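You operate a simulated robot arm through the tools that you are given. There is no shell and no other tool. Be economical: measure what you need, move in short steps, check, and stop when the job is done.

Carry out the task below with a simulated robot arm. There is one attempt and no reset: what you move stays moved.

TASK
Dry-fit the three ribs and lay the long strip in their notches.
Fine: short rib in slot one, medium in two, long in three; no glue yet.

The check looks at the end state, three seconds after you hand in, the way a careful person would. Anything else that was tipped, shoved, dropped, spilled or broken makes it a failure.

THE ROBOT
A 6-joint arm with a two-finger parallel gripper, fixed in place. Base frame: the origin is at the foot of the arm, x ahead of it, y to its left, z up. Lengths are in cm, angles in rad, forces in N, time in s.
Its first joint turns from -1.152 to 1.152 rad. Payload 2.1 kg.
The tool frame sits at the grasp point between the pads (the TCP): z along the fingers, y along the line on which they close. The tips reach 3 cm beyond it. The gripper opens to 9.4 cm. The fingers are 2.8 cm wide and 1 cm thick; the gripper's body (5 by 9.6 cm) begins 5.5 cm behind the TCP.
Orientation is that of the tool frame in the base frame, as a unit quaternion [w, x, y, z]. With the fingers straight down and closing along the base's y, the tool's x points along the base's -x, its y along +y and its z along -z.

THE INTERFACE
- The arm moves only by the tool play_rows. Its argument "motion" is a list of rows, each a list of 3 entries, a list of its own where there are three numbers: the gripper command, from -1 (fully open) to 1 (shut), values between in proportion, then the shift along the base's x, y, z in cm, then the turn, a rotation vector about the base's x, y, z in rad. In form: [[jaw, [tx, ty, tz], [rx, ry, rz]], ...]. A call has 1 to 8 rows; each row shifts and turns the commanded pose from where the row before left it. Each row takes 0.2 s and may step no farther than 5 cm and 0.15 rad from the row before; otherwise, or with a gripper value out of range, the whole call is refused. Where a pose cannot be reached the arm comes as near as it can. A force on the tool above 40 N (or 10 N above the force at the start of the call, whichever is more), or a blocked arm, ends the call early, and 0.2 s more pass. Each finger travels about 7.2 cm/s and halts on what it meets, pressing with about 37 N; the grip force reading is that of the motor and also rises with nothing between the fingers. The clock runs only during rows and for 0.2 s after the last one: add rows that do not move to give the fingers time. It gives the time, the measured TCP pose, the force on the tool (base axes), the opening and the grip force at its end, in the units of the frame above (readings bear some noise), with the torque about the TCP (base axes, N m) and any sound that the robot's microphone picked up.
- Cameras (640 x 400 px; columns grow to the right, rows downward): "scene" is fixed at [6.23, -39.17, 48.41]; the picture's right is [0.58, -0.81, 0.00], its down [-0.44, -0.32, -0.84] and it looks along [0.68, 0.49, -0.54] (base axes); focal length 290 px, centre (320, 200). "wrist" rides on the gripper at [7.6, 1.4, -10.2] in the tool frame; the picture's right is [-0.18, 0.98, 0.00], its down [-0.75, -0.14, -0.64] and it looks along [-0.63, -0.12, 0.77] (tool axes); focal length 243 px, centre (320, 200). There is no depth. A picture from a camera that has moved, and an enlarged one, comes with that camera's place and axes in the base frame and with its lens. The place of the scene camera against the robot may be out by one fixed shift of up to 1.2 cm in any direction.
- capture(camera): a new picture of that camera. It takes no simulated time.
- enlarge(camera, box): a new picture of the part [left, top, right, bottom] of that camera's present view, enlarged. It takes no simulated time.
- close_job(): hands the job in; it is judged then, once.

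Work in short steps. Places have to be worked out from the pictures, the camera data and where the tool is seen: move nearer, look again, correct. Check each grasp and each placing, and mend what went wrong. You have 120 turns and 68 pictures in all, those below and enlarged ones among them. Open the gripper and draw the arm clear of the work before you hand the job in, unless the task says otherwise; then end with one line.

The tools are called after "Request:" as a command line: name --argument value ..., lists and objects as JSON in quotes. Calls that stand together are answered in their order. play_rows: Moves the arm, as the interface text tells. Its arguments: {"type":"object","properties":{"motion":{"type":"array","items":{"type":"array"}}},"required":["motion"]} The other tools are called the same way: capture (camera) takes a picture; enlarge (camera, box) takes an enlarged picture of a part of a camera's view; close_job () hands the job in.

At the start:

```text
t: 0.0
position: [37.05, 6.15, 24.92]
tcp_rot: [0.0, -0.001, 1.0, 0.0]
ft_force: [-0.3, -0.2, -0.3]
moment: [0.0, 0.01, 0.02]
grip_width: 9.42
gripper_force: 0.0
```

scene: 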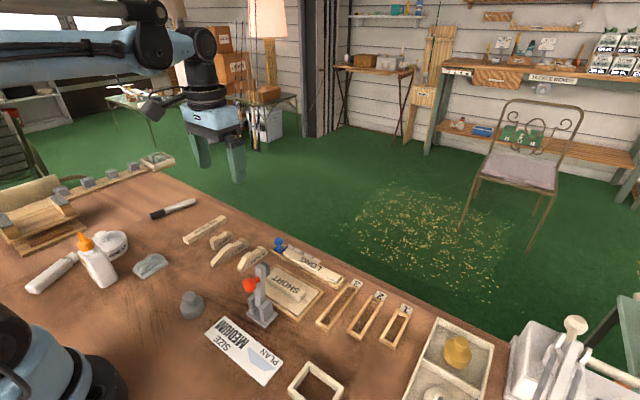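
wrist: 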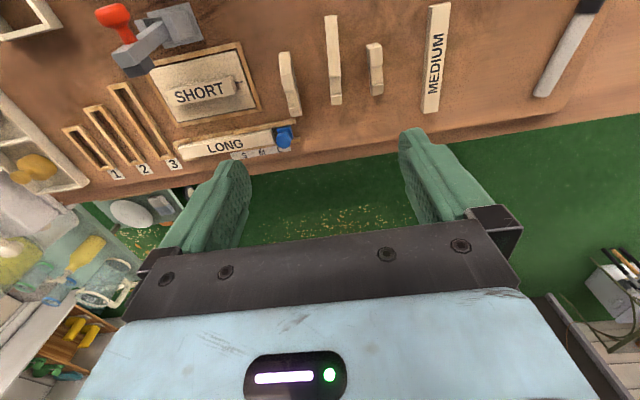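

I'll look closely at the ribs, strips and slots before moving anything.

Request:
enlarge --camera "scene" --box '[170, 190, 330, 290]'

Request:
enlarge --camera "scene" --box '[200, 240, 440, 390]'

Request:
enlarge --camera "wrist" --box '[50, 0, 306, 160]'

Request:
enlarge --camera "wrist" --box '[250, 0, 506, 160]'

```text
4.00 times, centred on (250, 240) of scene
camera zoom: at [6.23, -39.17, 48.41], right [0.58, -0.81, 0.0], down [-0.44, -0.32, -0.84], along [0.68, 0.49, -0.54], focal length 1161 px, centre (600, 40)
```

zoom: 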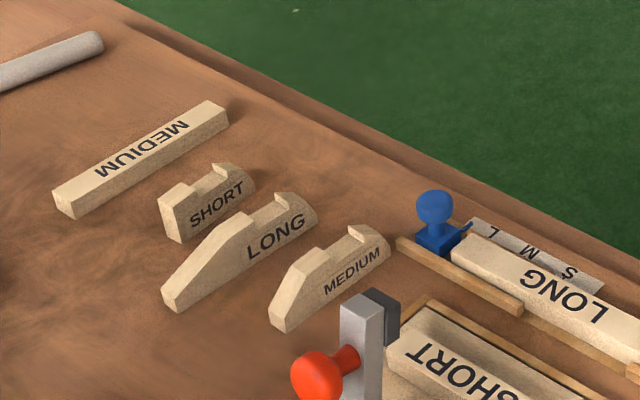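

```text
2.67 times, centred on (320, 315) of scene
camera zoom: at [6.23, -39.17, 48.41], right [0.58, -0.81, 0.0], down [-0.44, -0.32, -0.84], along [0.68, 0.49, -0.54], focal length 774 px, centre (320, -107)
```

zoom: 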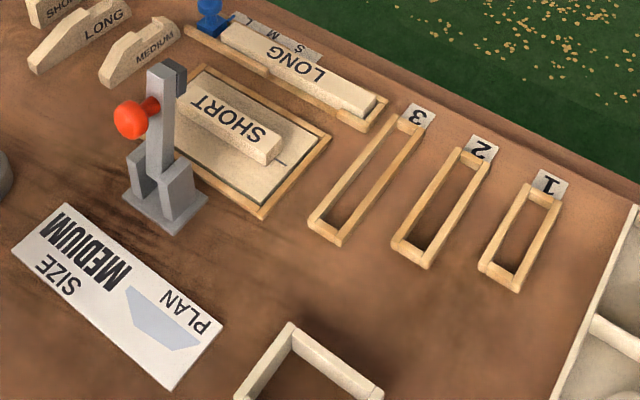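

```text
2.50 times, centred on (178, 80) of wrist
camera zoom: at [29.44, 7.71, 35.21], right [0.18, 0.98, 0.0], down [0.75, -0.14, 0.64], along [0.63, -0.12, -0.77], focal length 606 px, centre (675, 500)
```

zoom: 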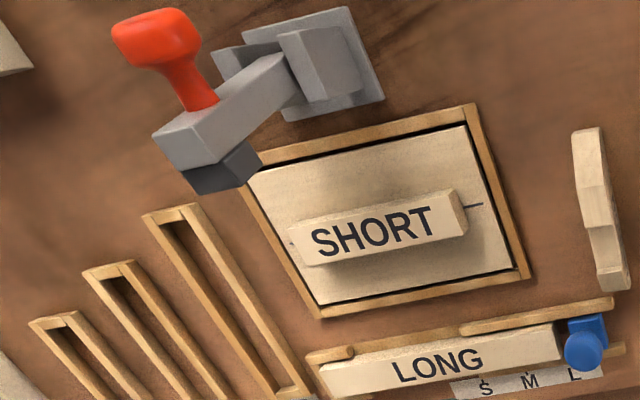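

```text
2.50 times, centred on (378, 80) of wrist
camera zoom: at [29.44, 7.71, 35.21], right [0.18, 0.98, 0.0], down [0.75, -0.14, 0.64], along [0.63, -0.12, -0.77], focal length 606 px, centre (175, 500)
```

zoom: 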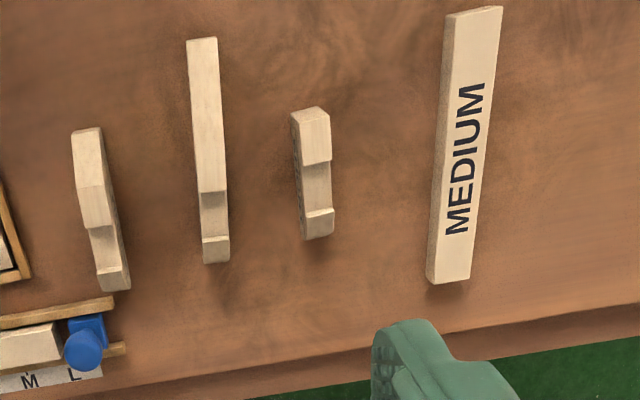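

Triangulating wrist against scene puts the bench top near z≈0, not -36, so I will descend carefully and check. Next I move above the slots for a closer look.

Request:
play_rows --motion '[[-1, [0, -4.5, -1], [0, 0, 0]], [-1, [0, -4.5, -1], [0, 0, 0]], [-1, [0, -4.5, -1], [0, 0, 0]], [-1, [0, -4.5, -1], [0, 0, 0]], [-1, [0, -2, -1], [0, 0, 0]], [-1, [0, 0, 0], [0, 0, 0]]]'

Request:
capture --camera "wrist"

```text
t: 1.4
position: [36.79, -13.9, 19.93]
tcp_rot: [0.0, 0.0, 1.0, 0.0]
ft_force: [-0.3, 0.7, 0.5]
moment: [-0.01, -0.01, -0.02]
grip_width: 9.4
gripper_force: 0.0
```

```text
61 pictures are left
camera wrist: at [29.23, -12.36, 30.28], right [0.18, 0.98, 0.0], down [0.75, -0.14, 0.64], along [0.63, -0.12, -0.77], focal length 243 px, centre (320, 200)
```

wrist: 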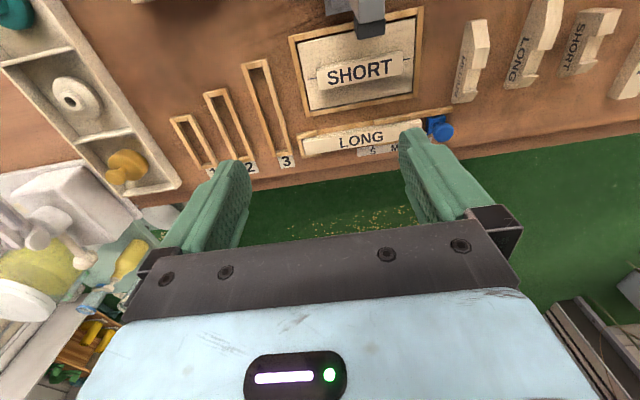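

Two wrist views agree: surface near z≈-1, slots spaced about 6 cm at y≈-21, -26.5, -32.5. I move back and lower to view the slots better.

Request:
play_rows --motion '[[-1, [-1.5, -3.5, -1.5], [0, 0, 0]], [-1, [-1.5, -3.5, -1.5], [0, 0, 0]], [-1, [-1.5, -3.5, -1.5], [0, 0, 0]], [-1, [0, 0, 0], [0, 0, 0]]]'

Request:
enlarge --camera "wrist" --box '[160, 0, 480, 200]'

```text
t: 2.4
position: [32.51, -24.46, 15.69]
tcp_rot: [0.0, 0.0, 1.0, 0.0]
ft_force: [0.2, -0.1, 0.2]
moment: [-0.01, -0.01, 0.0]
grip_width: 9.41
gripper_force: 0.1
```

```text
2.00 times, centred on (320, 100) of wrist
camera zoom: at [24.82, -22.9, 25.93], right [0.18, 0.98, 0.0], down [0.75, -0.14, 0.64], along [0.63, -0.12, -0.77], focal length 485 px, centre (320, 400)
```

zoom: 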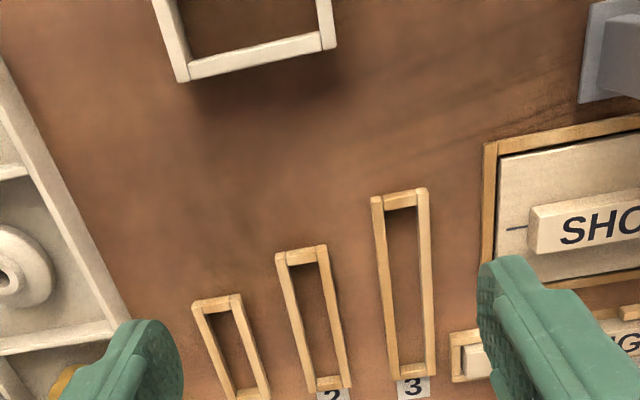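

The bench slots work out to x≈34–44.2 / 36.1–44.1 / 38.3–44.2 at y≈-20.4, -26.0, -31.65 (1.6 cm wide, aligned with x). Now I move over the ribs.

Request:
play_rows --motion '[[-1, [-0.5, 5, 0], [0, 0, 0]], [-1, [0, 5, 0], [0, 0, 0]], [-1, [0, 5, 0], [0, 0, 0]], [-1, [0, 5, 0], [0, 0, 0]], [-1, [0, 5, 0], [0, 0, 0]], [-1, [0, 5, 0], [0, 0, 0]], [-1, [0, 3, 0], [0, 0, 0]], [-1, [0, 0, 0], [0, 0, 0]]]'

Request:
enlarge --camera "wrist" --box '[160, 0, 480, 200]'

```text
refused: row 1 steps farther than a row can; nothing moved
```

```text
2.00 times, centred on (320, 100) of wrist
camera zoom: at [24.82, -22.9, 25.93], right [0.18, 0.98, 0.0], down [0.75, -0.14, 0.64], along [0.63, -0.12, -0.77], focal length 485 px, centre (320, 400)
```

zoom: 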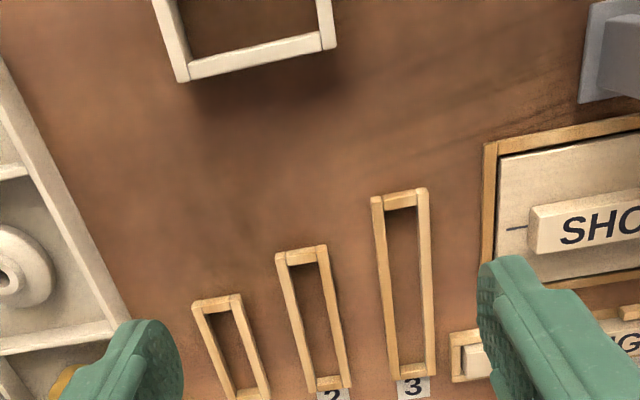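

The first row exceeded 5 cm combined, so nothing moved; I resend it with smaller steps.

Request:
play_rows --motion '[[-1, [0, 4.6, 0], [0, 0, 0]], [-1, [0, 4.6, 0], [0, 0, 0]], [-1, [0, 4.6, 0], [0, 0, 0]], [-1, [0, 4.6, 0], [0, 0, 0]], [-1, [0, 4.6, 0], [0, 0, 0]], [-1, [0, 4.6, 0], [0, 0, 0]], [-1, [-1, 4.4, 0], [0, 0, 0]], [-1, [0, 0, 0], [0, 0, 0]]]'

Request:
enlarge --camera "wrist" --box '[160, 0, 480, 200]'

```text
t: 4.2
position: [31.3, 7.27, 15.55]
tcp_rot: [0.0, 0.0, 1.0, 0.0]
ft_force: [0.1, -0.7, -1.2]
moment: [0.03, 0.0, 0.0]
grip_width: 9.4
gripper_force: 0.0
```

```text
2.00 times, centred on (320, 100) of wrist
camera zoom: at [23.69, 8.84, 25.75], right [0.18, 0.98, 0.0], down [0.75, -0.14, 0.64], along [0.63, -0.12, -0.77], focal length 485 px, centre (320, 400)
```

zoom: 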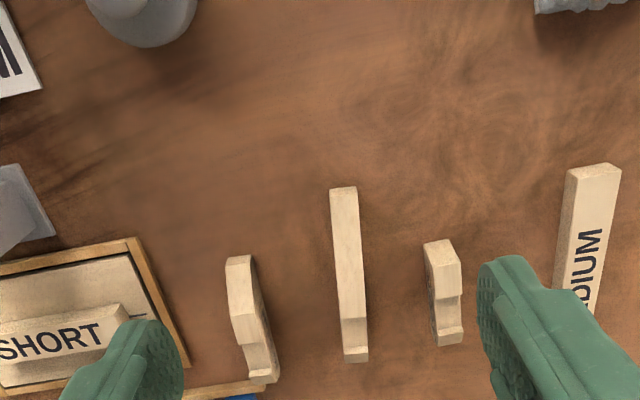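

Ribs are at roughly y≈2 (medium), 8 (long), 13 (short), notch at the far end. I check their profiles closely in the scene view for heights.

Request:
enlarge --camera "scene" --box '[205, 225, 285, 275]'

Request:
enlarge --camera "scene" --box '[270, 240, 350, 290]'

```text
8.00 times, centred on (245, 250) of scene
camera zoom: at [6.23, -39.17, 48.41], right [0.58, -0.81, 0.0], down [-0.44, -0.32, -0.84], along [0.68, 0.49, -0.54], focal length 2322 px, centre (920, -200)
```

zoom: 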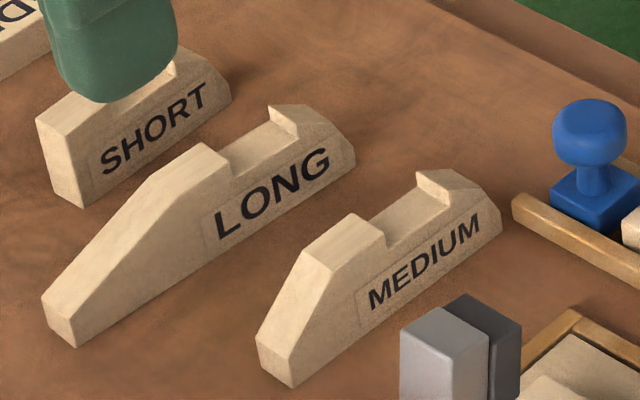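

```text
8.00 times, centred on (310, 265) of scene
camera zoom: at [6.23, -39.17, 48.41], right [0.58, -0.81, 0.0], down [-0.44, -0.32, -0.84], along [0.68, 0.49, -0.54], focal length 2322 px, centre (400, -320)
```

zoom: 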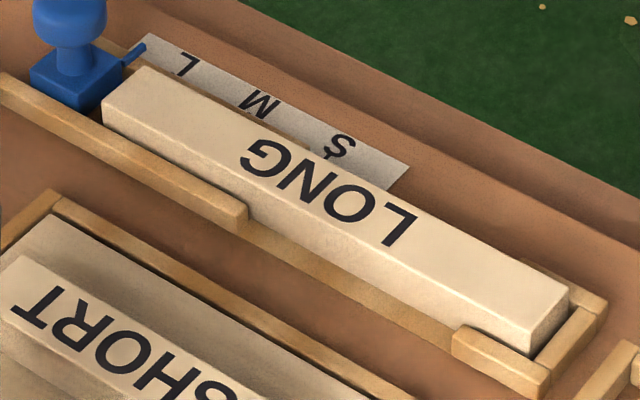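

The profiles are clear: ribs about 2.7 cm tall with the notch floor about 1.7 cm, and the LONG strip sits in a gauge with finger gaps. I start with the long rib, at about (37.5, 8.1) and yaw about -0.07, and descend to just above it.

Request:
play_rows --motion '[[0.2, [2.1, 0.3, -3], [0, 0, -0.035]], [0.2, [2.1, 0.3, -3], [0, 0, -0.035]], [0.2, [2, 0.23, -2], [0, 0, 0]], [0.2, [0, 0, -1], [0, 0, 0]], [0.2, [0, 0, 0], [0, 0, 0]]]'

Request:
capture --camera "wrist"

```text
t: 5.4
position: [37.49, 8.35, 6.39]
tcp_rot: [-0.001, 0.035, 0.999, 0.0]
ft_force: [0.0, -0.3, -0.1]
moment: [0.01, -0.02, 0.04]
grip_width: 3.74
gripper_force: 0.0
```

```text
55 pictures are left
camera wrist: at [29.98, 10.45, 16.66], right [0.25, 0.97, 0.0], down [0.74, -0.19, 0.64], along [0.62, -0.16, -0.77], focal length 243 px, centre (320, 200)
```

wrist: 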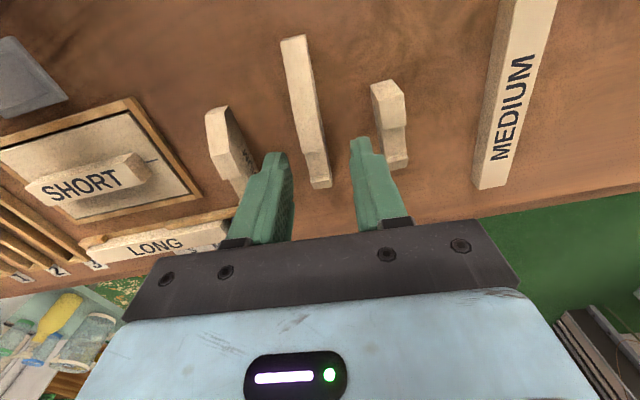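

The rib axis passes about 0.35 cm to the -y side of the tool; I correct, go down to grip height and close.

Request:
play_rows --motion '[[0.2, [0, -0.35, -1], [0, 0, -0.01]], [0.2, [0, 0, -1], [0, 0, 0]], [0.2, [0, 0, -0.9], [0, 0, 0]], [0.2, [0, 0, 0], [0, 0, 0]], [1, [0, 0, 0], [0, 0, 0]], [1, [0, 0, 0], [0, 0, 0]], [1, [0, 0, 0], [0, 0, 0]]]'

Request:
capture --camera "wrist"

Request:
enlarge --camera "scene" --box '[190, 200, 310, 275]'

```text
t: 7.0
position: [37.7, 8.07, 3.55]
tcp_rot: [0.0, 0.04, 0.999, 0.0]
ft_force: [0.4, -0.4, -0.2]
moment: [-0.02, -0.04, 0.0]
grip_width: 1.31
gripper_force: 13.8
```

```text
54 pictures are left
camera wrist: at [30.26, 10.25, 13.81], right [0.26, 0.97, 0.0], down [0.74, -0.2, 0.64], along [0.62, -0.17, -0.77], focal length 243 px, centre (320, 200)
```

wrist: 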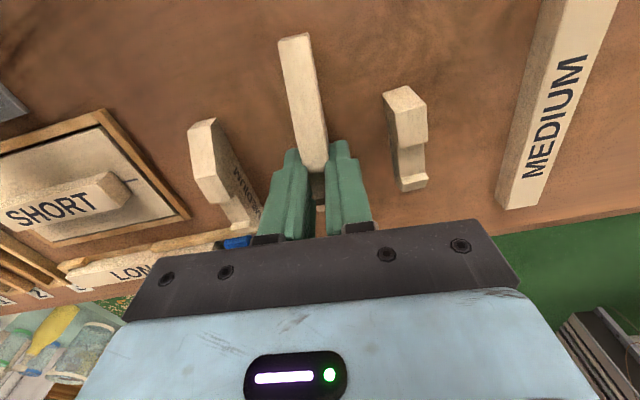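

```text
5.33 times, centred on (250, 238) of scene
camera zoom: at [6.23, -39.17, 48.41], right [0.58, -0.81, 0.0], down [-0.44, -0.32, -0.84], along [0.68, 0.49, -0.54], focal length 1548 px, centre (693, 0)
```

zoom: 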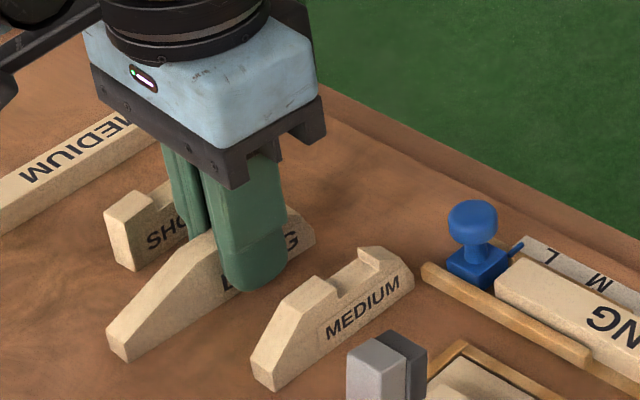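

The grasp holds (width 1.31 cm). I lift, straighten the yaw and carry it over towards slot 3 at a safe height.

Request:
play_rows --motion '[[1, [0, 0, 2], [0, 0, 0]], [1, [0, 0, 4.5], [0, 0, 0]], [1, [0, 0, 4.5], [0, 0, 0]], [1, [1, -3, 2.5], [0, 0, 0.04]], [1, [1, -4.5, 0], [0, 0, 0.04]], [1, [0.8, -4.7, 0], [0, 0, 0]], [1, [0, -4.9, 0], [0, 0, 0]], [1, [0, 0, 0], [0, 0, 0]]]'

Request:
play_rows --motion '[[1, [0, -4.5, 0], [0, 0, 0]], [1, [0, -4.5, 0], [0, 0, 0]], [1, [0, -2.2, -2], [0, 0, 0]], [1, [0, 0, -4], [0, 0, 0]], [1, [0, 0, -2.5], [0, 0, 0]], [1, [0, 0, 0], [0, 0, 0]]]'

Request:
capture --camera "wrist"

```text
t: 8.8
position: [40.74, -9.13, 17.14]
tcp_rot: [0.001, 0.0, 1.0, 0.0]
ft_force: [-0.7, -0.1, 0.0]
moment: [0.0, -0.02, 0.0]
grip_width: 1.29
gripper_force: 14.2
```

```text
t: 10.2
position: [40.55, -20.31, 8.52]
tcp_rot: [0.0, -0.001, 1.0, 0.0]
ft_force: [-0.9, 0.6, -0.7]
moment: [-0.01, 0.02, -0.02]
grip_width: 1.3
gripper_force: 14.4
```

```text
52 pictures are left
camera wrist: at [32.95, -18.82, 18.85], right [0.18, 0.98, 0.0], down [0.75, -0.14, 0.64], along [0.63, -0.12, -0.77], focal length 243 px, centre (320, 200)
```

wrist: 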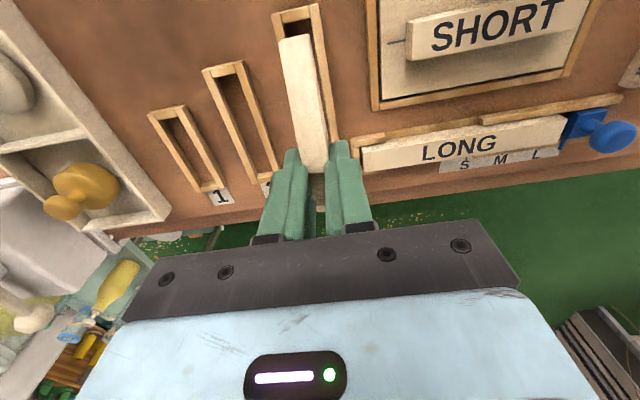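

The rib is hovering about 4 cm above slot 3; I enlarge to measure rib and slot alignment.

Request:
enlarge --camera "wrist" --box '[240, 0, 400, 100]'

Request:
enlarge --camera "scene" --box '[290, 220, 418, 300]'

```text
4.00 times, centred on (320, 50) of wrist
camera zoom: at [32.95, -18.82, 18.85], right [0.18, 0.98, 0.0], down [0.75, -0.14, 0.64], along [0.63, -0.12, -0.77], focal length 970 px, centre (320, 800)
```

zoom: 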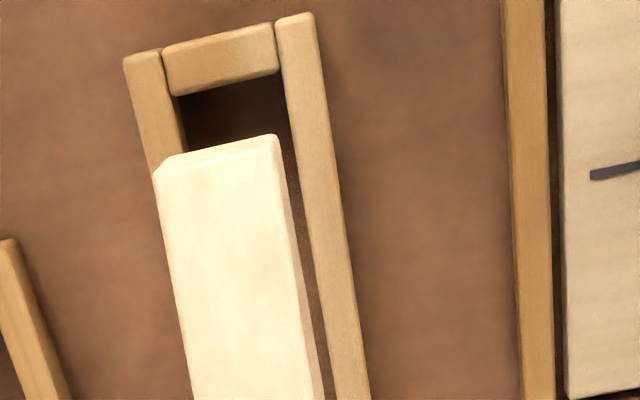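

```text
5.00 times, centred on (354, 260) of scene
camera zoom: at [6.23, -39.17, 48.41], right [0.58, -0.81, 0.0], down [-0.44, -0.32, -0.84], along [0.68, 0.49, -0.54], focal length 1451 px, centre (150, -100)
```

zoom: 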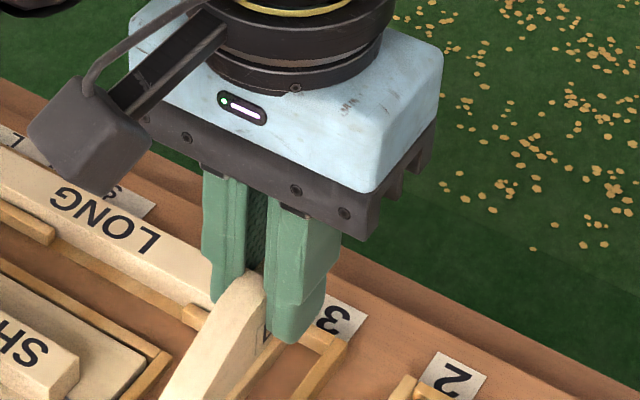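

The rib near end sits about 0.2 cm to the +y of the slot centreline, with x nearly right. I shift slightly and come down to just above the rails for a finer look.

Request:
play_rows --motion '[[1, [0, -0.15, -1], [0, 0, 0]], [1, [0, 0, -1], [0, 0, 0]], [1, [0, 0, -1], [0, 0, 0]], [1, [0, 0, 0], [0, 0, 0]]]'

Request:
enlarge --camera "wrist" --box '[240, 0, 400, 100]'

Request:
enlarge --camera "scene" --box '[290, 250, 418, 330]'

```text
t: 11.2
position: [40.51, -20.52, 5.48]
tcp_rot: [0.0, 0.0, 1.0, 0.0]
ft_force: [-0.5, 0.1, 0.5]
moment: [-0.02, 0.02, 0.0]
grip_width: 1.32
gripper_force: 13.9
```

```text
4.00 times, centred on (320, 50) of wrist
camera zoom: at [32.9, -18.89, 15.76], right [0.18, 0.98, 0.0], down [0.75, -0.14, 0.64], along [0.63, -0.12, -0.77], focal length 970 px, centre (320, 800)
```

zoom: 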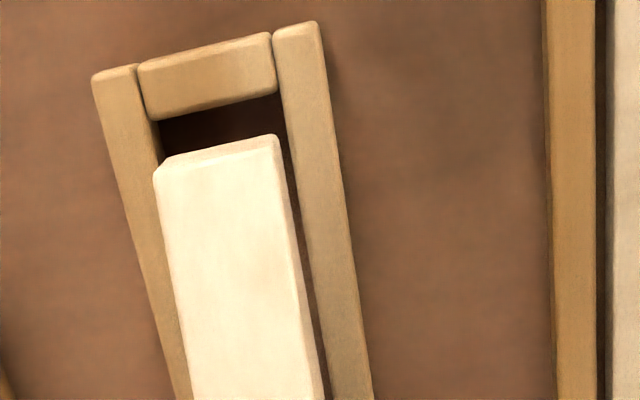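

```text
5.00 times, centred on (354, 290) of scene
camera zoom: at [6.23, -39.17, 48.41], right [0.58, -0.81, 0.0], down [-0.44, -0.32, -0.84], along [0.68, 0.49, -0.54], focal length 1451 px, centre (150, -250)
```

zoom: 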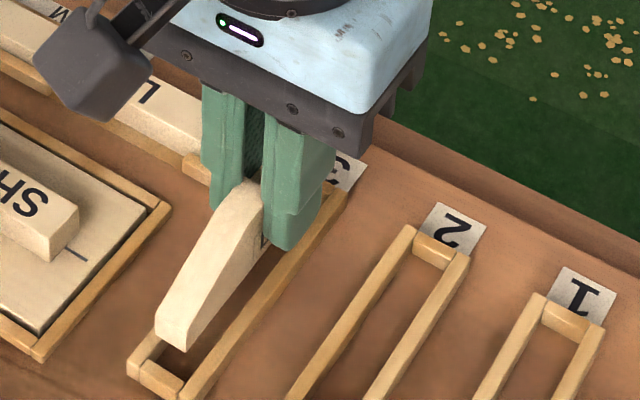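

In the image the rib centre is still about 0.2 cm to the +y of the slot centre; x gap at the near end looks right. I shift and lower a bit more.

Request:
play_rows --motion '[[1, [0, -0.2, -0.4], [0, 0, 0]], [1, [0, 0, -0.4], [0, 0, 0]], [1, [0, 0, 0], [0, 0, 0]]]'

Request:
enlarge --camera "wrist" --box '[240, 0, 400, 100]'

Request:
enlarge --camera "scene" --box '[306, 270, 386, 320]'

```text
t: 12.0
position: [40.59, -20.58, 4.59]
tcp_rot: [0.0, 0.0, 1.0, 0.0]
ft_force: [-0.1, -0.2, 0.4]
moment: [-0.02, -0.03, 0.03]
grip_width: 1.3
gripper_force: 14.3
```

```text
4.00 times, centred on (320, 50) of wrist
camera zoom: at [32.97, -19.03, 14.88], right [0.18, 0.98, 0.0], down [0.75, -0.14, 0.64], along [0.63, -0.12, -0.77], focal length 970 px, centre (320, 800)
```

zoom: 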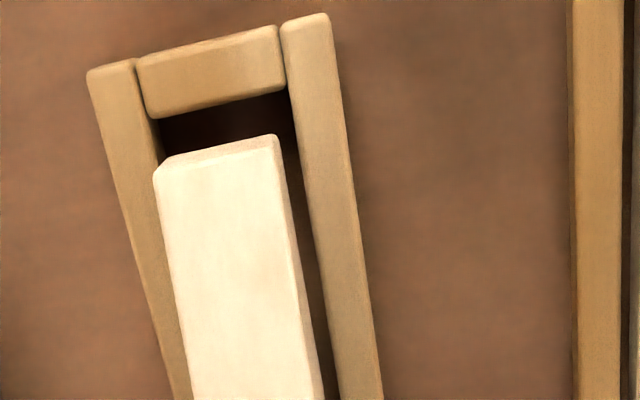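

```text
8.00 times, centred on (346, 295) of scene
camera zoom: at [6.23, -39.17, 48.41], right [0.58, -0.81, 0.0], down [-0.44, -0.32, -0.84], along [0.68, 0.49, -0.54], focal length 2322 px, centre (112, -560)
```

zoom: 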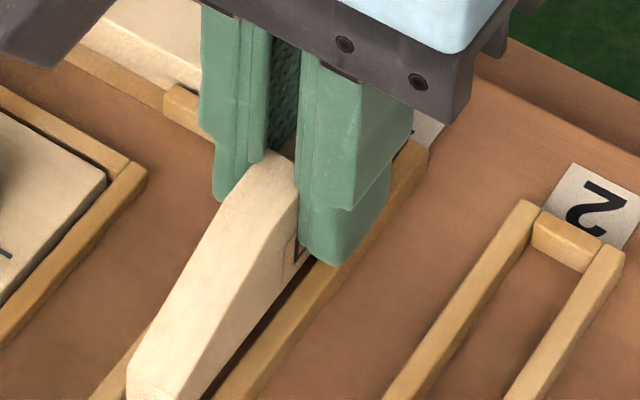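

Nearly centred: residual about 0.06 cm in y, near-end gap about 0.2 cm. I nudge and lower gently, watching the force.

Request:
play_rows --motion '[[1, [-0.05, -0.06, 0], [0, 0, 0]], [1, [0, 0, -0.3], [0, 0, 0]], [1, [0, 0, -0.3], [0, 0, 0]], [1, [0, 0, 0], [0, 0, 0]]]'

Request:
enlarge --camera "wrist" --box '[240, 0, 400, 100]'

```text
t: 13.0
position: [40.42, -20.51, 4.19]
tcp_rot: [0.001, 0.0, 1.0, -0.001]
ft_force: [0.0, 0.5, -0.4]
moment: [0.04, 0.0, 0.0]
grip_width: 1.33
gripper_force: 13.7
```

```text
4.00 times, centred on (320, 50) of wrist
camera zoom: at [32.93, -19.0, 14.45], right [0.18, 0.98, 0.0], down [0.75, -0.14, 0.64], along [0.63, -0.12, -0.77], focal length 970 px, centre (320, 800)
```

zoom: 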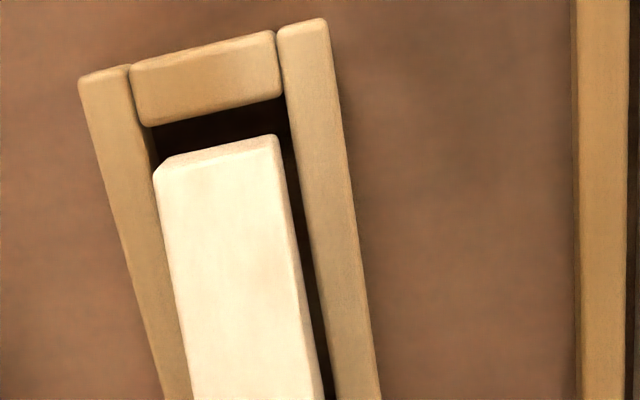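

Residual is still about 0.1 cm in y; I shift and keep lowering.

Request:
play_rows --motion '[[1, [0, -0.1, 0], [0, 0, 0]], [1, [0, 0, -0.3], [0, 0, 0]], [1, [0, 0, -0.2], [0, 0, 0]], [1, [0, 0, 0], [0, 0, 0]]]'

Request:
enlarge --camera "wrist" --box '[240, 0, 400, 100]'

Request:
enlarge --camera "scene" --box '[306, 275, 386, 325]'

```text
t: 13.8
position: [40.56, -20.58, 3.81]
tcp_rot: [0.0, 0.0, 1.0, 0.0]
ft_force: [0.3, 0.0, 9.3]
moment: [0.0, 0.1, 0.02]
grip_width: 1.32
gripper_force: 13.8
stopped in row 4: the force on the tool passed its limit (the readings are from after the stop); the commanded pose is now the measured one
```

```text
4.00 times, centred on (320, 50) of wrist
camera zoom: at [32.92, -19.11, 14.16], right [0.18, 0.98, 0.0], down [0.75, -0.14, 0.64], along [0.63, -0.12, -0.77], focal length 970 px, centre (320, 800)
```

zoom: 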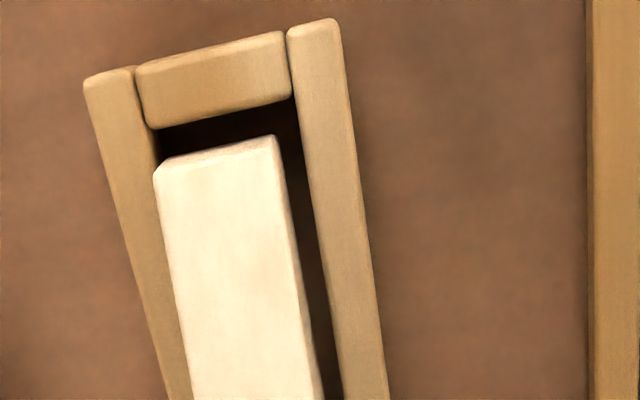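

```text
8.00 times, centred on (346, 300) of scene
camera zoom: at [6.23, -39.17, 48.41], right [0.58, -0.81, 0.0], down [-0.44, -0.32, -0.84], along [0.68, 0.49, -0.54], focal length 2322 px, centre (112, -600)
```

zoom: 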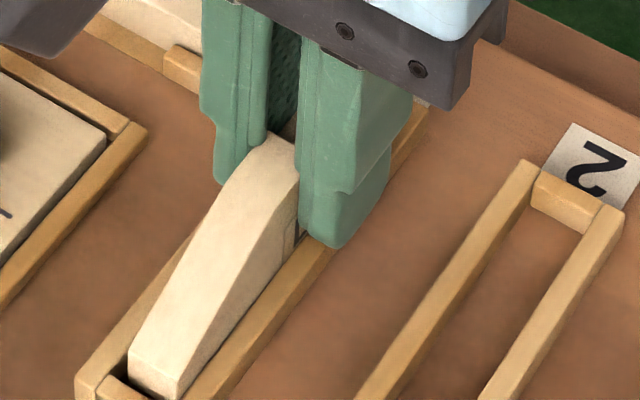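

Contact at z≈3.8, roughly 0.3 above the pick height. I zoom to see whether the rib is down inside the slot or resting on rails.

Request:
enlarge --camera "scene" --box '[308, 295, 356, 325]'

Request:
enlarge --camera "scene" --box '[338, 278, 370, 298]'

```text
13.33 times, centred on (332, 310) of scene
camera zoom: at [6.23, -39.17, 48.41], right [0.58, -0.81, 0.0], down [-0.44, -0.32, -0.84], along [0.68, 0.49, -0.54], focal length 3870 px, centre (160, -1267)
```

zoom: 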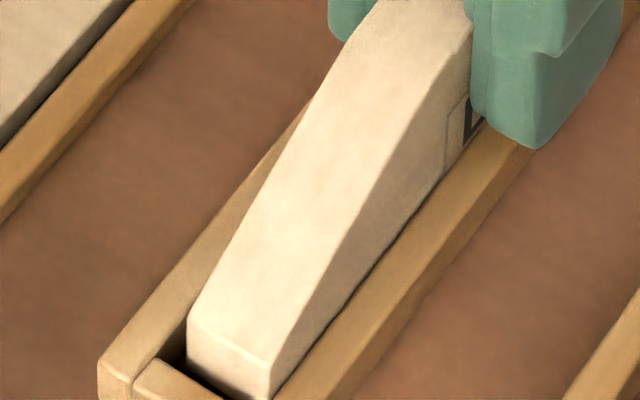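

```text
16.00 times, centred on (354, 288) of scene
camera zoom: at [6.23, -39.17, 48.41], right [0.58, -0.81, 0.0], down [-0.44, -0.32, -0.84], along [0.68, 0.49, -0.54], focal length 4644 px, centre (-224, -1208)
```

zoom: 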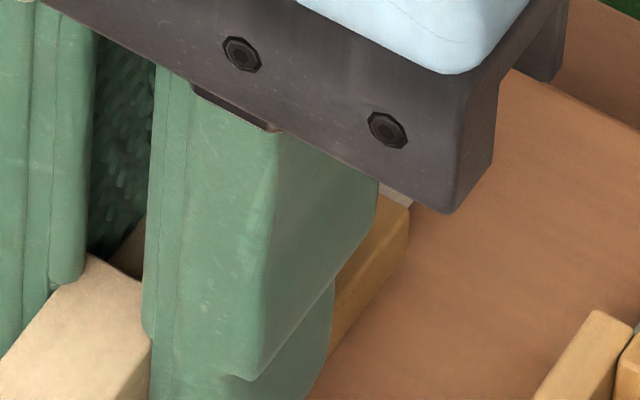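

The rib is between the rails; either it is on the floor or the fingertips are touching the rails. I open a little to let it settle.

Request:
play_rows --motion '[[0.51, [0, 0, 0], [0, 0, 0]], [0.51, [0, 0, 0], [0, 0, 0]]]'

Request:
enlarge --camera "wrist" --box '[240, 0, 400, 100]'

Request:
enlarge --camera "scene" --box '[308, 275, 372, 315]'

```text
t: 14.4
position: [40.67, -20.49, 3.89]
tcp_rot: [-0.001, 0.0, 1.0, 0.001]
ft_force: [-1.6, 13.2, 18.0]
moment: [0.17, 0.13, 0.02]
grip_width: 1.58
gripper_force: 0.1
```

```text
4.00 times, centred on (320, 50) of wrist
camera zoom: at [32.92, -19.05, 14.17], right [0.18, 0.98, 0.0], down [0.75, -0.14, 0.64], along [0.63, -0.12, -0.77], focal length 970 px, centre (320, 800)
```

zoom: 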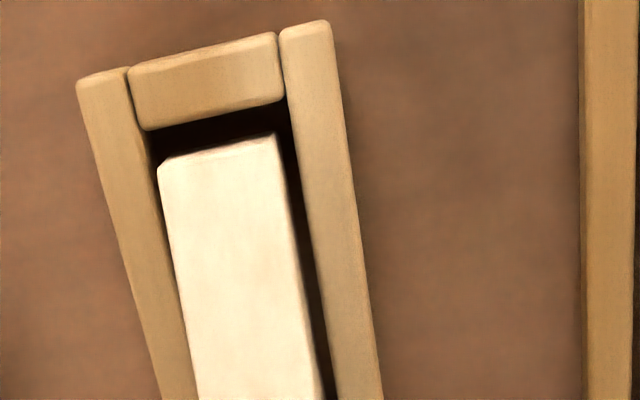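

```text
10.00 times, centred on (340, 295) of scene
camera zoom: at [6.22, -39.17, 48.42], right [0.58, -0.81, 0.0], down [-0.44, -0.32, -0.84], along [0.68, 0.49, -0.54], focal length 2902 px, centre (120, -750)
```

zoom: 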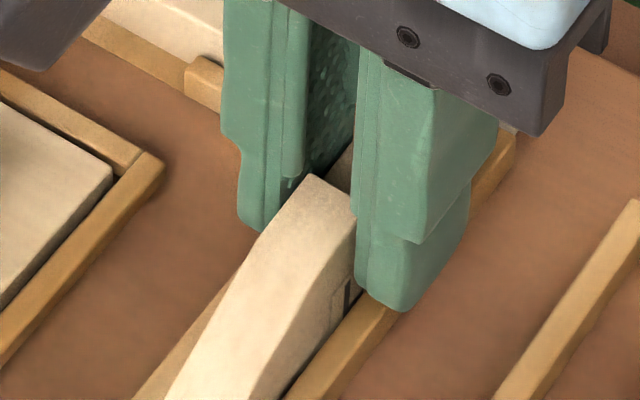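

The fingers are rubbing on the rails (Fy 13 N). I raise slightly so they open freely.

Request:
play_rows --motion '[[0.51, [0, 0, 0.4], [0, 0, 0]], [0.51, [0, 0, 0.3], [0, 0, 0]], [0.51, [0, 0, 0], [0, 0, 0]]]'

Request:
enlarge --camera "wrist" --box '[240, 0, 400, 100]'

Request:
enlarge --camera "scene" --box '[308, 275, 372, 315]'

```text
t: 15.2
position: [40.49, -20.56, 4.47]
tcp_rot: [0.0, 0.001, 1.0, 0.0]
ft_force: [-0.2, 0.0, -0.7]
moment: [0.01, 0.01, -0.01]
grip_width: 2.34
gripper_force: 0.0
```

```text
4.00 times, centred on (320, 50) of wrist
camera zoom: at [32.89, -19.03, 14.85], right [0.18, 0.98, 0.0], down [0.75, -0.14, 0.64], along [0.63, -0.12, -0.77], focal length 970 px, centre (320, 800)
```

zoom: 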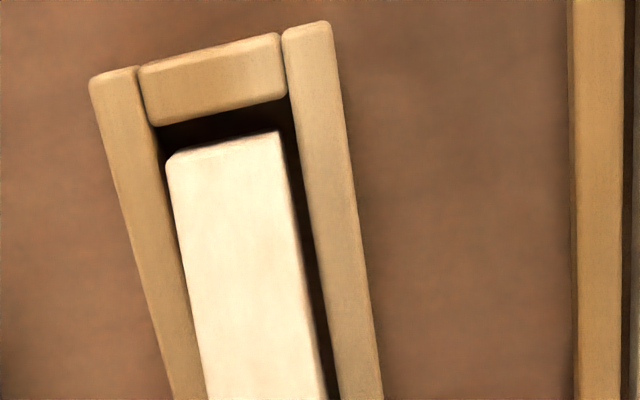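

```text
10.00 times, centred on (340, 295) of scene
camera zoom: at [6.23, -39.17, 48.41], right [0.58, -0.81, 0.0], down [-0.44, -0.32, -0.84], along [0.68, 0.49, -0.54], focal length 2902 px, centre (120, -750)
```

zoom: 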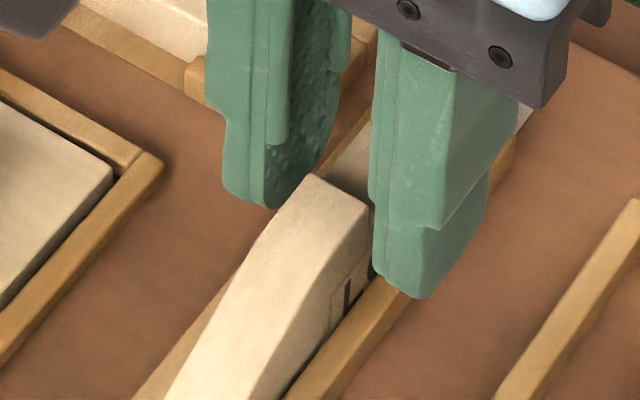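

The fingers are free and the rib stayed in the slot. I rise and check that it is seated.

Request:
play_rows --motion '[[0.51, [0, 0, 3], [0, 0, 0]], [0.2, [-1.5, 0, 3.5], [0, 0, 0]], [0.2, [-3, 0, 3], [0, 0, 0]], [0.2, [-3, 0, 3], [0, 0, 0]], [0.2, [0, 0, 0], [0, 0, 0]]]'

Request:
enlarge --camera "wrist" --box '[200, 0, 440, 150]'

Request:
enlarge --camera "scene" --box '[300, 265, 396, 325]'

```text
t: 16.4
position: [33.07, -20.88, 17.45]
tcp_rot: [0.0, 0.001, 1.0, 0.0]
ft_force: [0.2, 0.9, 0.1]
moment: [0.0, 0.02, 0.05]
grip_width: 3.79
gripper_force: 0.2
```

```text
2.67 times, centred on (320, 75) of wrist
camera zoom: at [25.38, -19.27, 27.78], right [0.18, 0.98, 0.0], down [0.75, -0.14, 0.64], along [0.63, -0.12, -0.77], focal length 647 px, centre (320, 533)
```

zoom: 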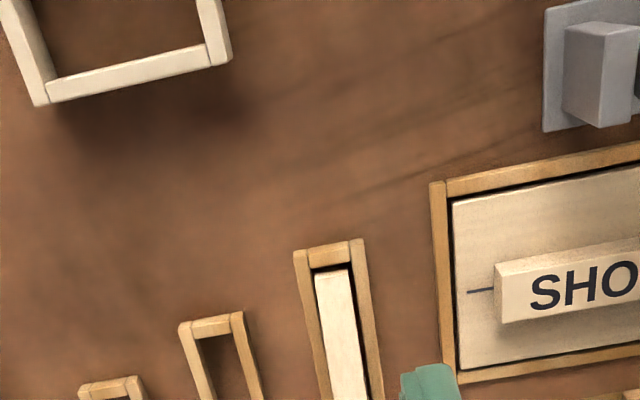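

```text
6.67 times, centred on (348, 295) of scene
camera zoom: at [6.23, -39.17, 48.41], right [0.58, -0.81, 0.0], down [-0.44, -0.32, -0.84], along [0.68, 0.49, -0.54], focal length 1935 px, centre (133, -433)
```

zoom: 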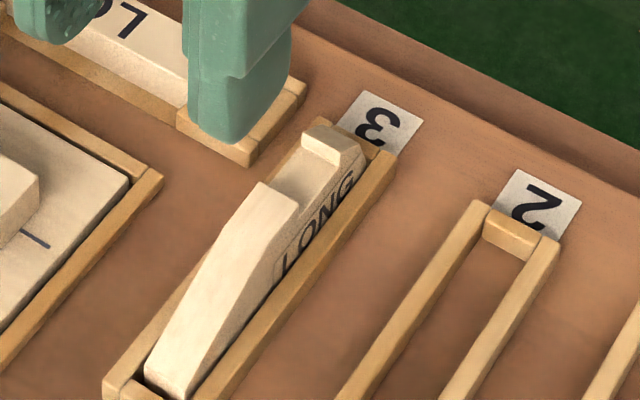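

The long rib is seated in slot 3. Now I move over the medium rib at about (37.4, 2.2).

Request:
play_rows --motion '[[0.2, [0.8, 4.5, 0], [0, 0, 0]], [0.2, [0.8, 4.5, 0], [0, 0, 0]], [0.2, [0.8, 4.5, 0], [0, 0, 0]], [0.2, [0.8, 4.6, 0], [0, 0, 0]], [0.2, [0.7, 4.6, -1.5], [0, 0, -0.03]], [0.2, [0.2, 0.3, -4], [0, 0, -0.03]], [0.2, [0, 0, -3], [0, 0, 0]], [0.2, [0, 0, 0], [0, 0, 0]]]'

Request:
capture --camera "wrist"

```text
t: 18.2
position: [37.31, 2.3, 8.64]
tcp_rot: [0.001, 0.031, 1.0, 0.0]
ft_force: [0.3, 0.4, -0.1]
moment: [-0.03, 0.03, -0.01]
grip_width: 3.74
gripper_force: 0.1
```

```text
34 pictures are left
camera wrist: at [29.76, 4.19, 18.83], right [0.24, 0.97, 0.0], down [0.74, -0.19, 0.64], along [0.62, -0.16, -0.77], focal length 243 px, centre (320, 200)
```

wrist: 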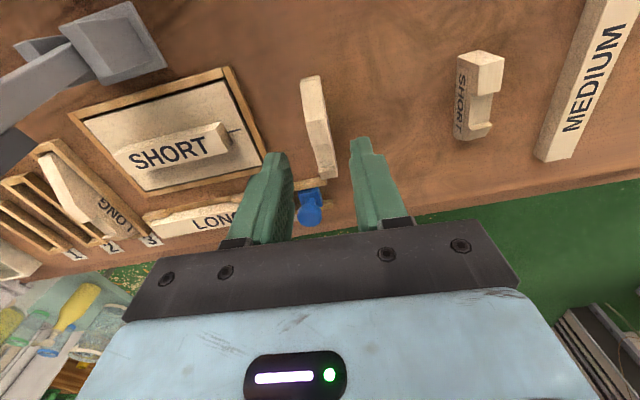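

The medium rib lies between the fingers with slightly more yaw (-0.08). I descend to z≈4.15, keeping the tips above future rail height, and close.

Request:
play_rows --motion '[[0.2, [0, 0, -1.5], [0, 0, -0.02]], [0.2, [0, 0, -1.5], [0, 0, 0]], [0.2, [0, 0, -1.4], [0, 0, 0]], [0.2, [0, 0, 0], [0, 0, 0]], [1, [0, 0, 0], [0, 0, 0]], [1, [0, 0, 0], [0, 0, 0]], [1, [0, 0, 0], [0, 0, 0]]]'

Request:
enlarge --camera "scene" --box '[220, 200, 340, 275]'

```text
t: 19.8
position: [37.48, 2.24, 4.32]
tcp_rot: [0.001, 0.04, 0.999, 0.0]
ft_force: [0.0, 0.1, 0.1]
moment: [0.02, -0.02, -0.01]
grip_width: 1.3
gripper_force: 13.9
```

```text
5.33 times, centred on (280, 238) of scene
camera zoom: at [6.23, -39.17, 48.41], right [0.58, -0.81, 0.0], down [-0.44, -0.32, -0.84], along [0.68, 0.49, -0.54], focal length 1548 px, centre (533, 0)
```

zoom: 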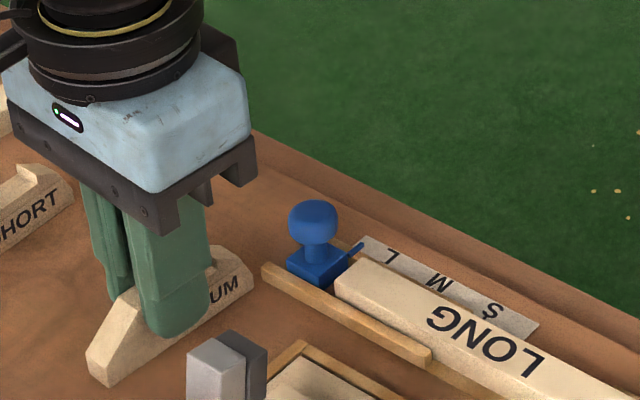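

Medium rib is gripped. I lift, straighten and carry it above slot 2 at about (40.05, -26.2).

Request:
play_rows --motion '[[1, [0, 0, 2], [0, 0, 0]], [1, [0, 0, 4.5], [0, 0, 0]], [1, [0, 0, 4.2], [0, 0, 0]], [1, [1, -3.5, 0], [0, 0, 0.04]], [1, [1, -4.5, 0], [0, 0, 0.04]], [1, [0.6, -4.7, 0], [0, 0, 0]], [1, [0, -4.9, 0], [0, 0, 0]], [1, [0, 0, 0], [0, 0, 0]]]'

Request:
play_rows --motion '[[1, [0, -4.5, 0], [0, 0, 0]], [1, [0, -4.5, 0], [0, 0, 0]], [1, [0, -1.9, -2], [0, 0, 0]], [1, [0, 0, -4], [0, 0, 0]], [1, [0, 0, -3], [0, 0, 0]], [1, [0, 0, 0], [0, 0, 0]], [1, [0, 0, 0], [0, 0, 0]]]'

Request:
enlarge --camera "wrist" --box '[240, 40, 400, 140]'

```text
t: 21.6
position: [39.77, -15.24, 14.74]
tcp_rot: [0.001, 0.0, 1.0, 0.001]
ft_force: [-0.4, -0.5, 0.9]
moment: [0.03, 0.0, 0.01]
grip_width: 1.3
gripper_force: 14.6
```

```text
t: 23.2
position: [39.83, -26.23, 5.77]
tcp_rot: [0.001, 0.0, 1.0, 0.0]
ft_force: [-0.4, 0.2, -0.1]
moment: [0.02, -0.03, 0.02]
grip_width: 1.28
gripper_force: 13.8
```

```text
4.00 times, centred on (320, 90) of wrist
camera zoom: at [32.25, -24.7, 15.94], right [0.18, 0.98, 0.0], down [0.75, -0.14, 0.64], along [0.63, -0.12, -0.77], focal length 970 px, centre (320, 640)
```

zoom: 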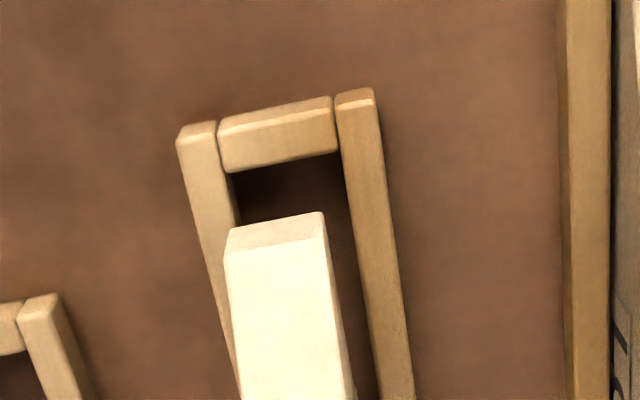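

The rib is about 0.25 cm to the -y side and its near-end gap about 0.5 cm. I shift (-0.33, +0.24) and lower a bit, then recheck.

Request:
play_rows --motion '[[1, [-0.33, 0.24, 0], [0, 0, 0]], [1, [0, 0, -0.4], [0, 0, 0]], [1, [0, 0, 0], [0, 0, 0]]]'

Request:
enlarge --camera "wrist" --box '[240, 40, 400, 140]'

```text
t: 24.0
position: [39.55, -25.94, 5.44]
tcp_rot: [0.0, 0.0, 1.0, 0.0]
ft_force: [-0.4, -0.5, 0.0]
moment: [0.01, 0.03, 0.0]
grip_width: 1.27
gripper_force: 13.9
```

```text
4.00 times, centred on (320, 90) of wrist
camera zoom: at [31.93, -24.43, 15.64], right [0.18, 0.98, 0.0], down [0.75, -0.14, 0.64], along [0.63, -0.12, -0.77], focal length 970 px, centre (320, 640)
```

zoom: 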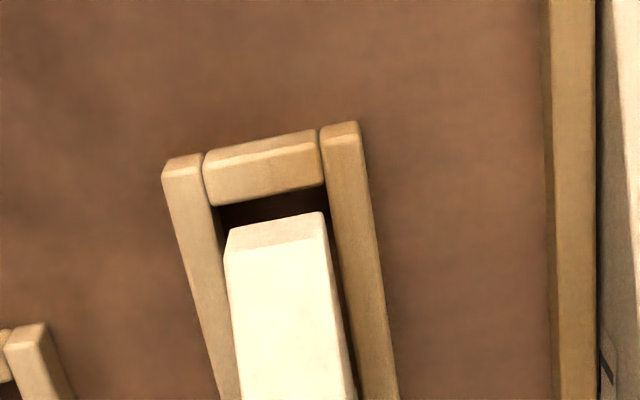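

Now aligned within about 0.05 cm with a 0.2 cm near-end gap. I lower it into slot 2.

Request:
play_rows --motion '[[1, [0, 0, -0.4], [0, 0, 0]], [1, [0, 0, -0.4], [0, 0, 0]], [1, [0, 0, -0.3], [0, 0, 0]], [1, [0, 0, 0], [0, 0, 0]]]'

Request:
enlarge --camera "wrist" --box '[240, 40, 400, 140]'

Request:
enlarge --camera "scene" --box '[330, 280, 410, 330]'

```text
t: 25.0
position: [39.49, -25.93, 4.38]
tcp_rot: [0.0, 0.0, 1.0, 0.001]
ft_force: [0.6, 0.8, 10.4]
moment: [-0.01, -0.09, 0.06]
grip_width: 1.29
gripper_force: 13.9
```

```text
4.00 times, centred on (320, 90) of wrist
camera zoom: at [31.82, -24.5, 14.55], right [0.18, 0.98, 0.0], down [0.75, -0.14, 0.64], along [0.63, -0.12, -0.77], focal length 970 px, centre (320, 640)
```

zoom: 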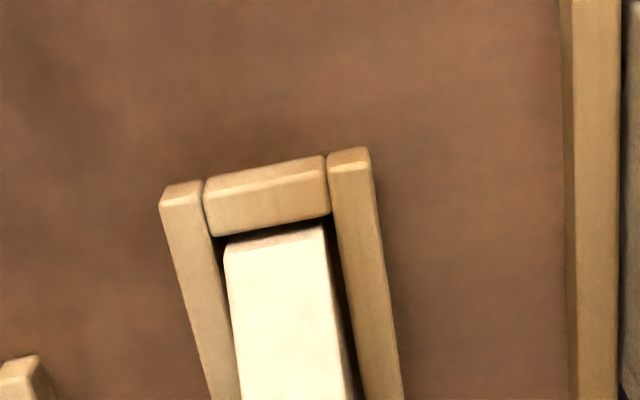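

```text
8.00 times, centred on (370, 305) of scene
camera zoom: at [6.23, -39.17, 48.41], right [0.58, -0.81, 0.0], down [-0.44, -0.32, -0.84], along [0.68, 0.49, -0.54], focal length 2322 px, centre (-80, -640)
```

zoom: 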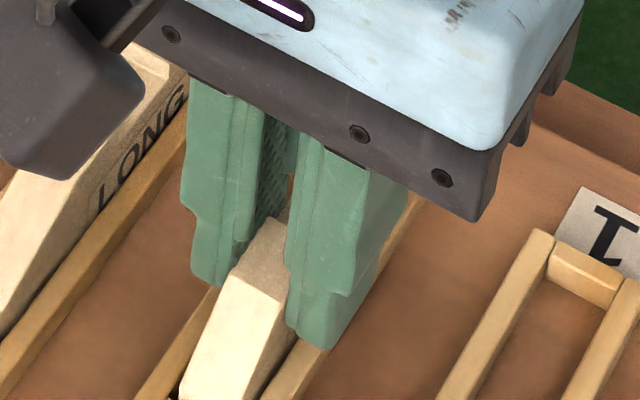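

It bottomed at the same tool height it was picked from the table (z≈4.35), so it's on the floor of slot 2. I release with a small opening and rise.

Request:
play_rows --motion '[[0.45, [0, 0, 0.1], [0, 0, 0]], [0.45, [0, 0, 0], [0, 0, 0]], [0.45, [0, 0, 2], [0, 0, 0]], [0.45, [0, 0, 3.5], [0, 0, 0]], [0.2, [-1.5, 0, 4], [0, 0, 0]], [0.2, [-2.5, 0, 3], [0, 0, 0]], [0.2, [0, 0, 0], [0, 0, 0]]]'

Request:
enlarge --camera "scene" --box '[300, 270, 420, 345]'

```text
t: 26.6
position: [35.53, -25.81, 17.25]
tcp_rot: [0.0, 0.0, 1.0, 0.001]
ft_force: [-0.2, -0.4, -0.3]
moment: [-0.02, -0.03, 0.0]
grip_width: 3.77
gripper_force: 0.1
```

```text
5.33 times, centred on (360, 308) of scene
camera zoom: at [6.23, -39.17, 48.41], right [0.58, -0.81, 0.0], down [-0.44, -0.32, -0.84], along [0.68, 0.49, -0.54], focal length 1548 px, centre (107, -373)
```

zoom: 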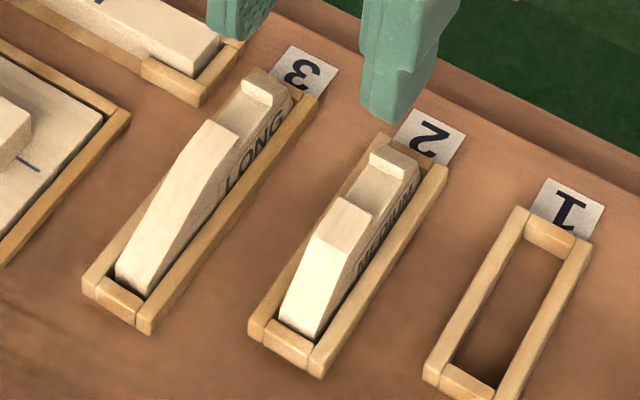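

Slots 2 and 3 are good. Now I go to the short rib at about (37.2, 13.1).

Request:
play_rows --motion '[[0.2, [0.2, 4.8, 0], [0, 0, 0]], [0.2, [0.2, 4.8, 0], [0, 0, 0]], [0.2, [0.2, 4.8, 0], [0, 0, 0]], [0.2, [0.2, 4.8, 0], [0, 0, 0]], [0.2, [0.2, 4.8, 0], [0, 0, 0]], [0.2, [0.2, 4.8, 0], [0, 0, 0]], [0.2, [0.2, 4.8, 0], [0, 0, 0]], [0.2, [0.2, 4.8, 0], [0, 0, 0]]]'

Request:
play_rows --motion '[[0.2, [0, 0.5, -4], [0, 0, 0.04]], [0.2, [0, 0, -4], [0, 0, 0]], [0.2, [0, 0, -1], [0, 0, 0]], [0.2, [0, 0, 0], [0, 0, 0]]]'

Request:
capture --camera "wrist"

```text
t: 28.4
position: [37.19, 12.46, 17.02]
tcp_rot: [0.0, 0.001, 1.0, 0.0]
ft_force: [0.5, -0.2, 0.1]
moment: [-0.01, -0.01, -0.02]
grip_width: 3.76
gripper_force: 0.0
```

```text
t: 29.4
position: [37.21, 12.95, 7.78]
tcp_rot: [0.0, -0.02, 1.0, 0.0]
ft_force: [0.1, -0.8, -0.6]
moment: [0.0, 0.02, -0.03]
grip_width: 3.79
gripper_force: 0.1
```

```text
27 pictures are left
camera wrist: at [29.49, 14.17, 18.1], right [0.14, 0.99, 0.0], down [0.76, -0.11, 0.64], along [0.64, -0.09, -0.77], focal length 243 px, centre (320, 200)
```

wrist: 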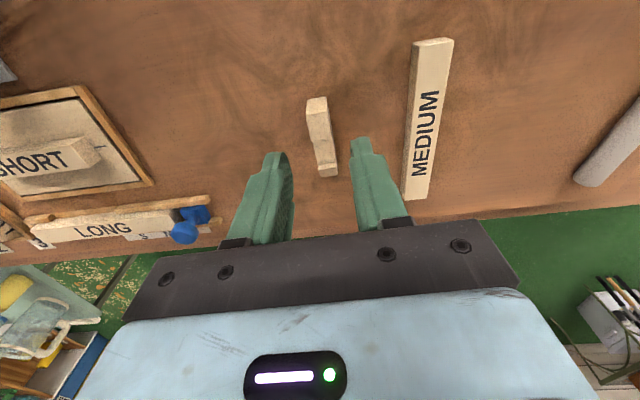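

The short rib is nearly parallel to x at y≈13.05. I undo the yaw, shift slightly, descend and grip.

Request:
play_rows --motion '[[0.2, [0, 0.12, -1.2], [0, 0, -0.045]], [0.2, [0, 0, -1.2], [0, 0, 0]], [0.2, [0, 0, -1.15], [0, 0, 0]], [0.2, [0, 0, 0], [0, 0, 0]], [1, [0, 0, 0], [0, 0, 0]], [1, [0, 0, 0], [0, 0, 0]], [1, [0, 0, 0], [0, 0, 0]]]'

Request:
capture --camera "wrist"

```text
t: 31.0
position: [37.08, 13.08, 4.39]
tcp_rot: [0.0, 0.003, 1.0, 0.0]
ft_force: [0.4, 0.7, -0.4]
moment: [0.0, 0.01, -0.03]
grip_width: 1.31
gripper_force: 14.1
```

```text
26 pictures are left
camera wrist: at [29.38, 14.66, 14.53], right [0.19, 0.98, 0.0], down [0.75, -0.15, 0.64], along [0.63, -0.12, -0.77], focal length 243 px, centre (320, 200)
```

wrist: 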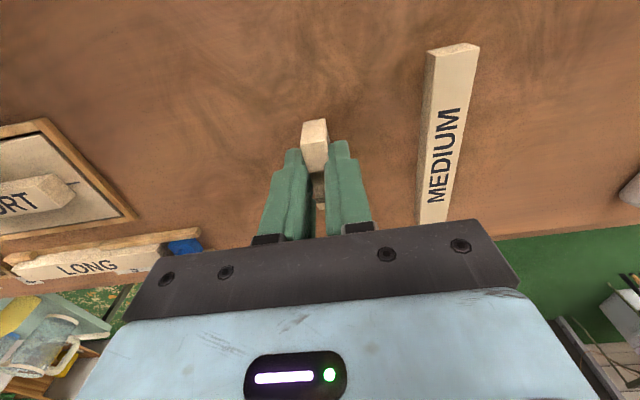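

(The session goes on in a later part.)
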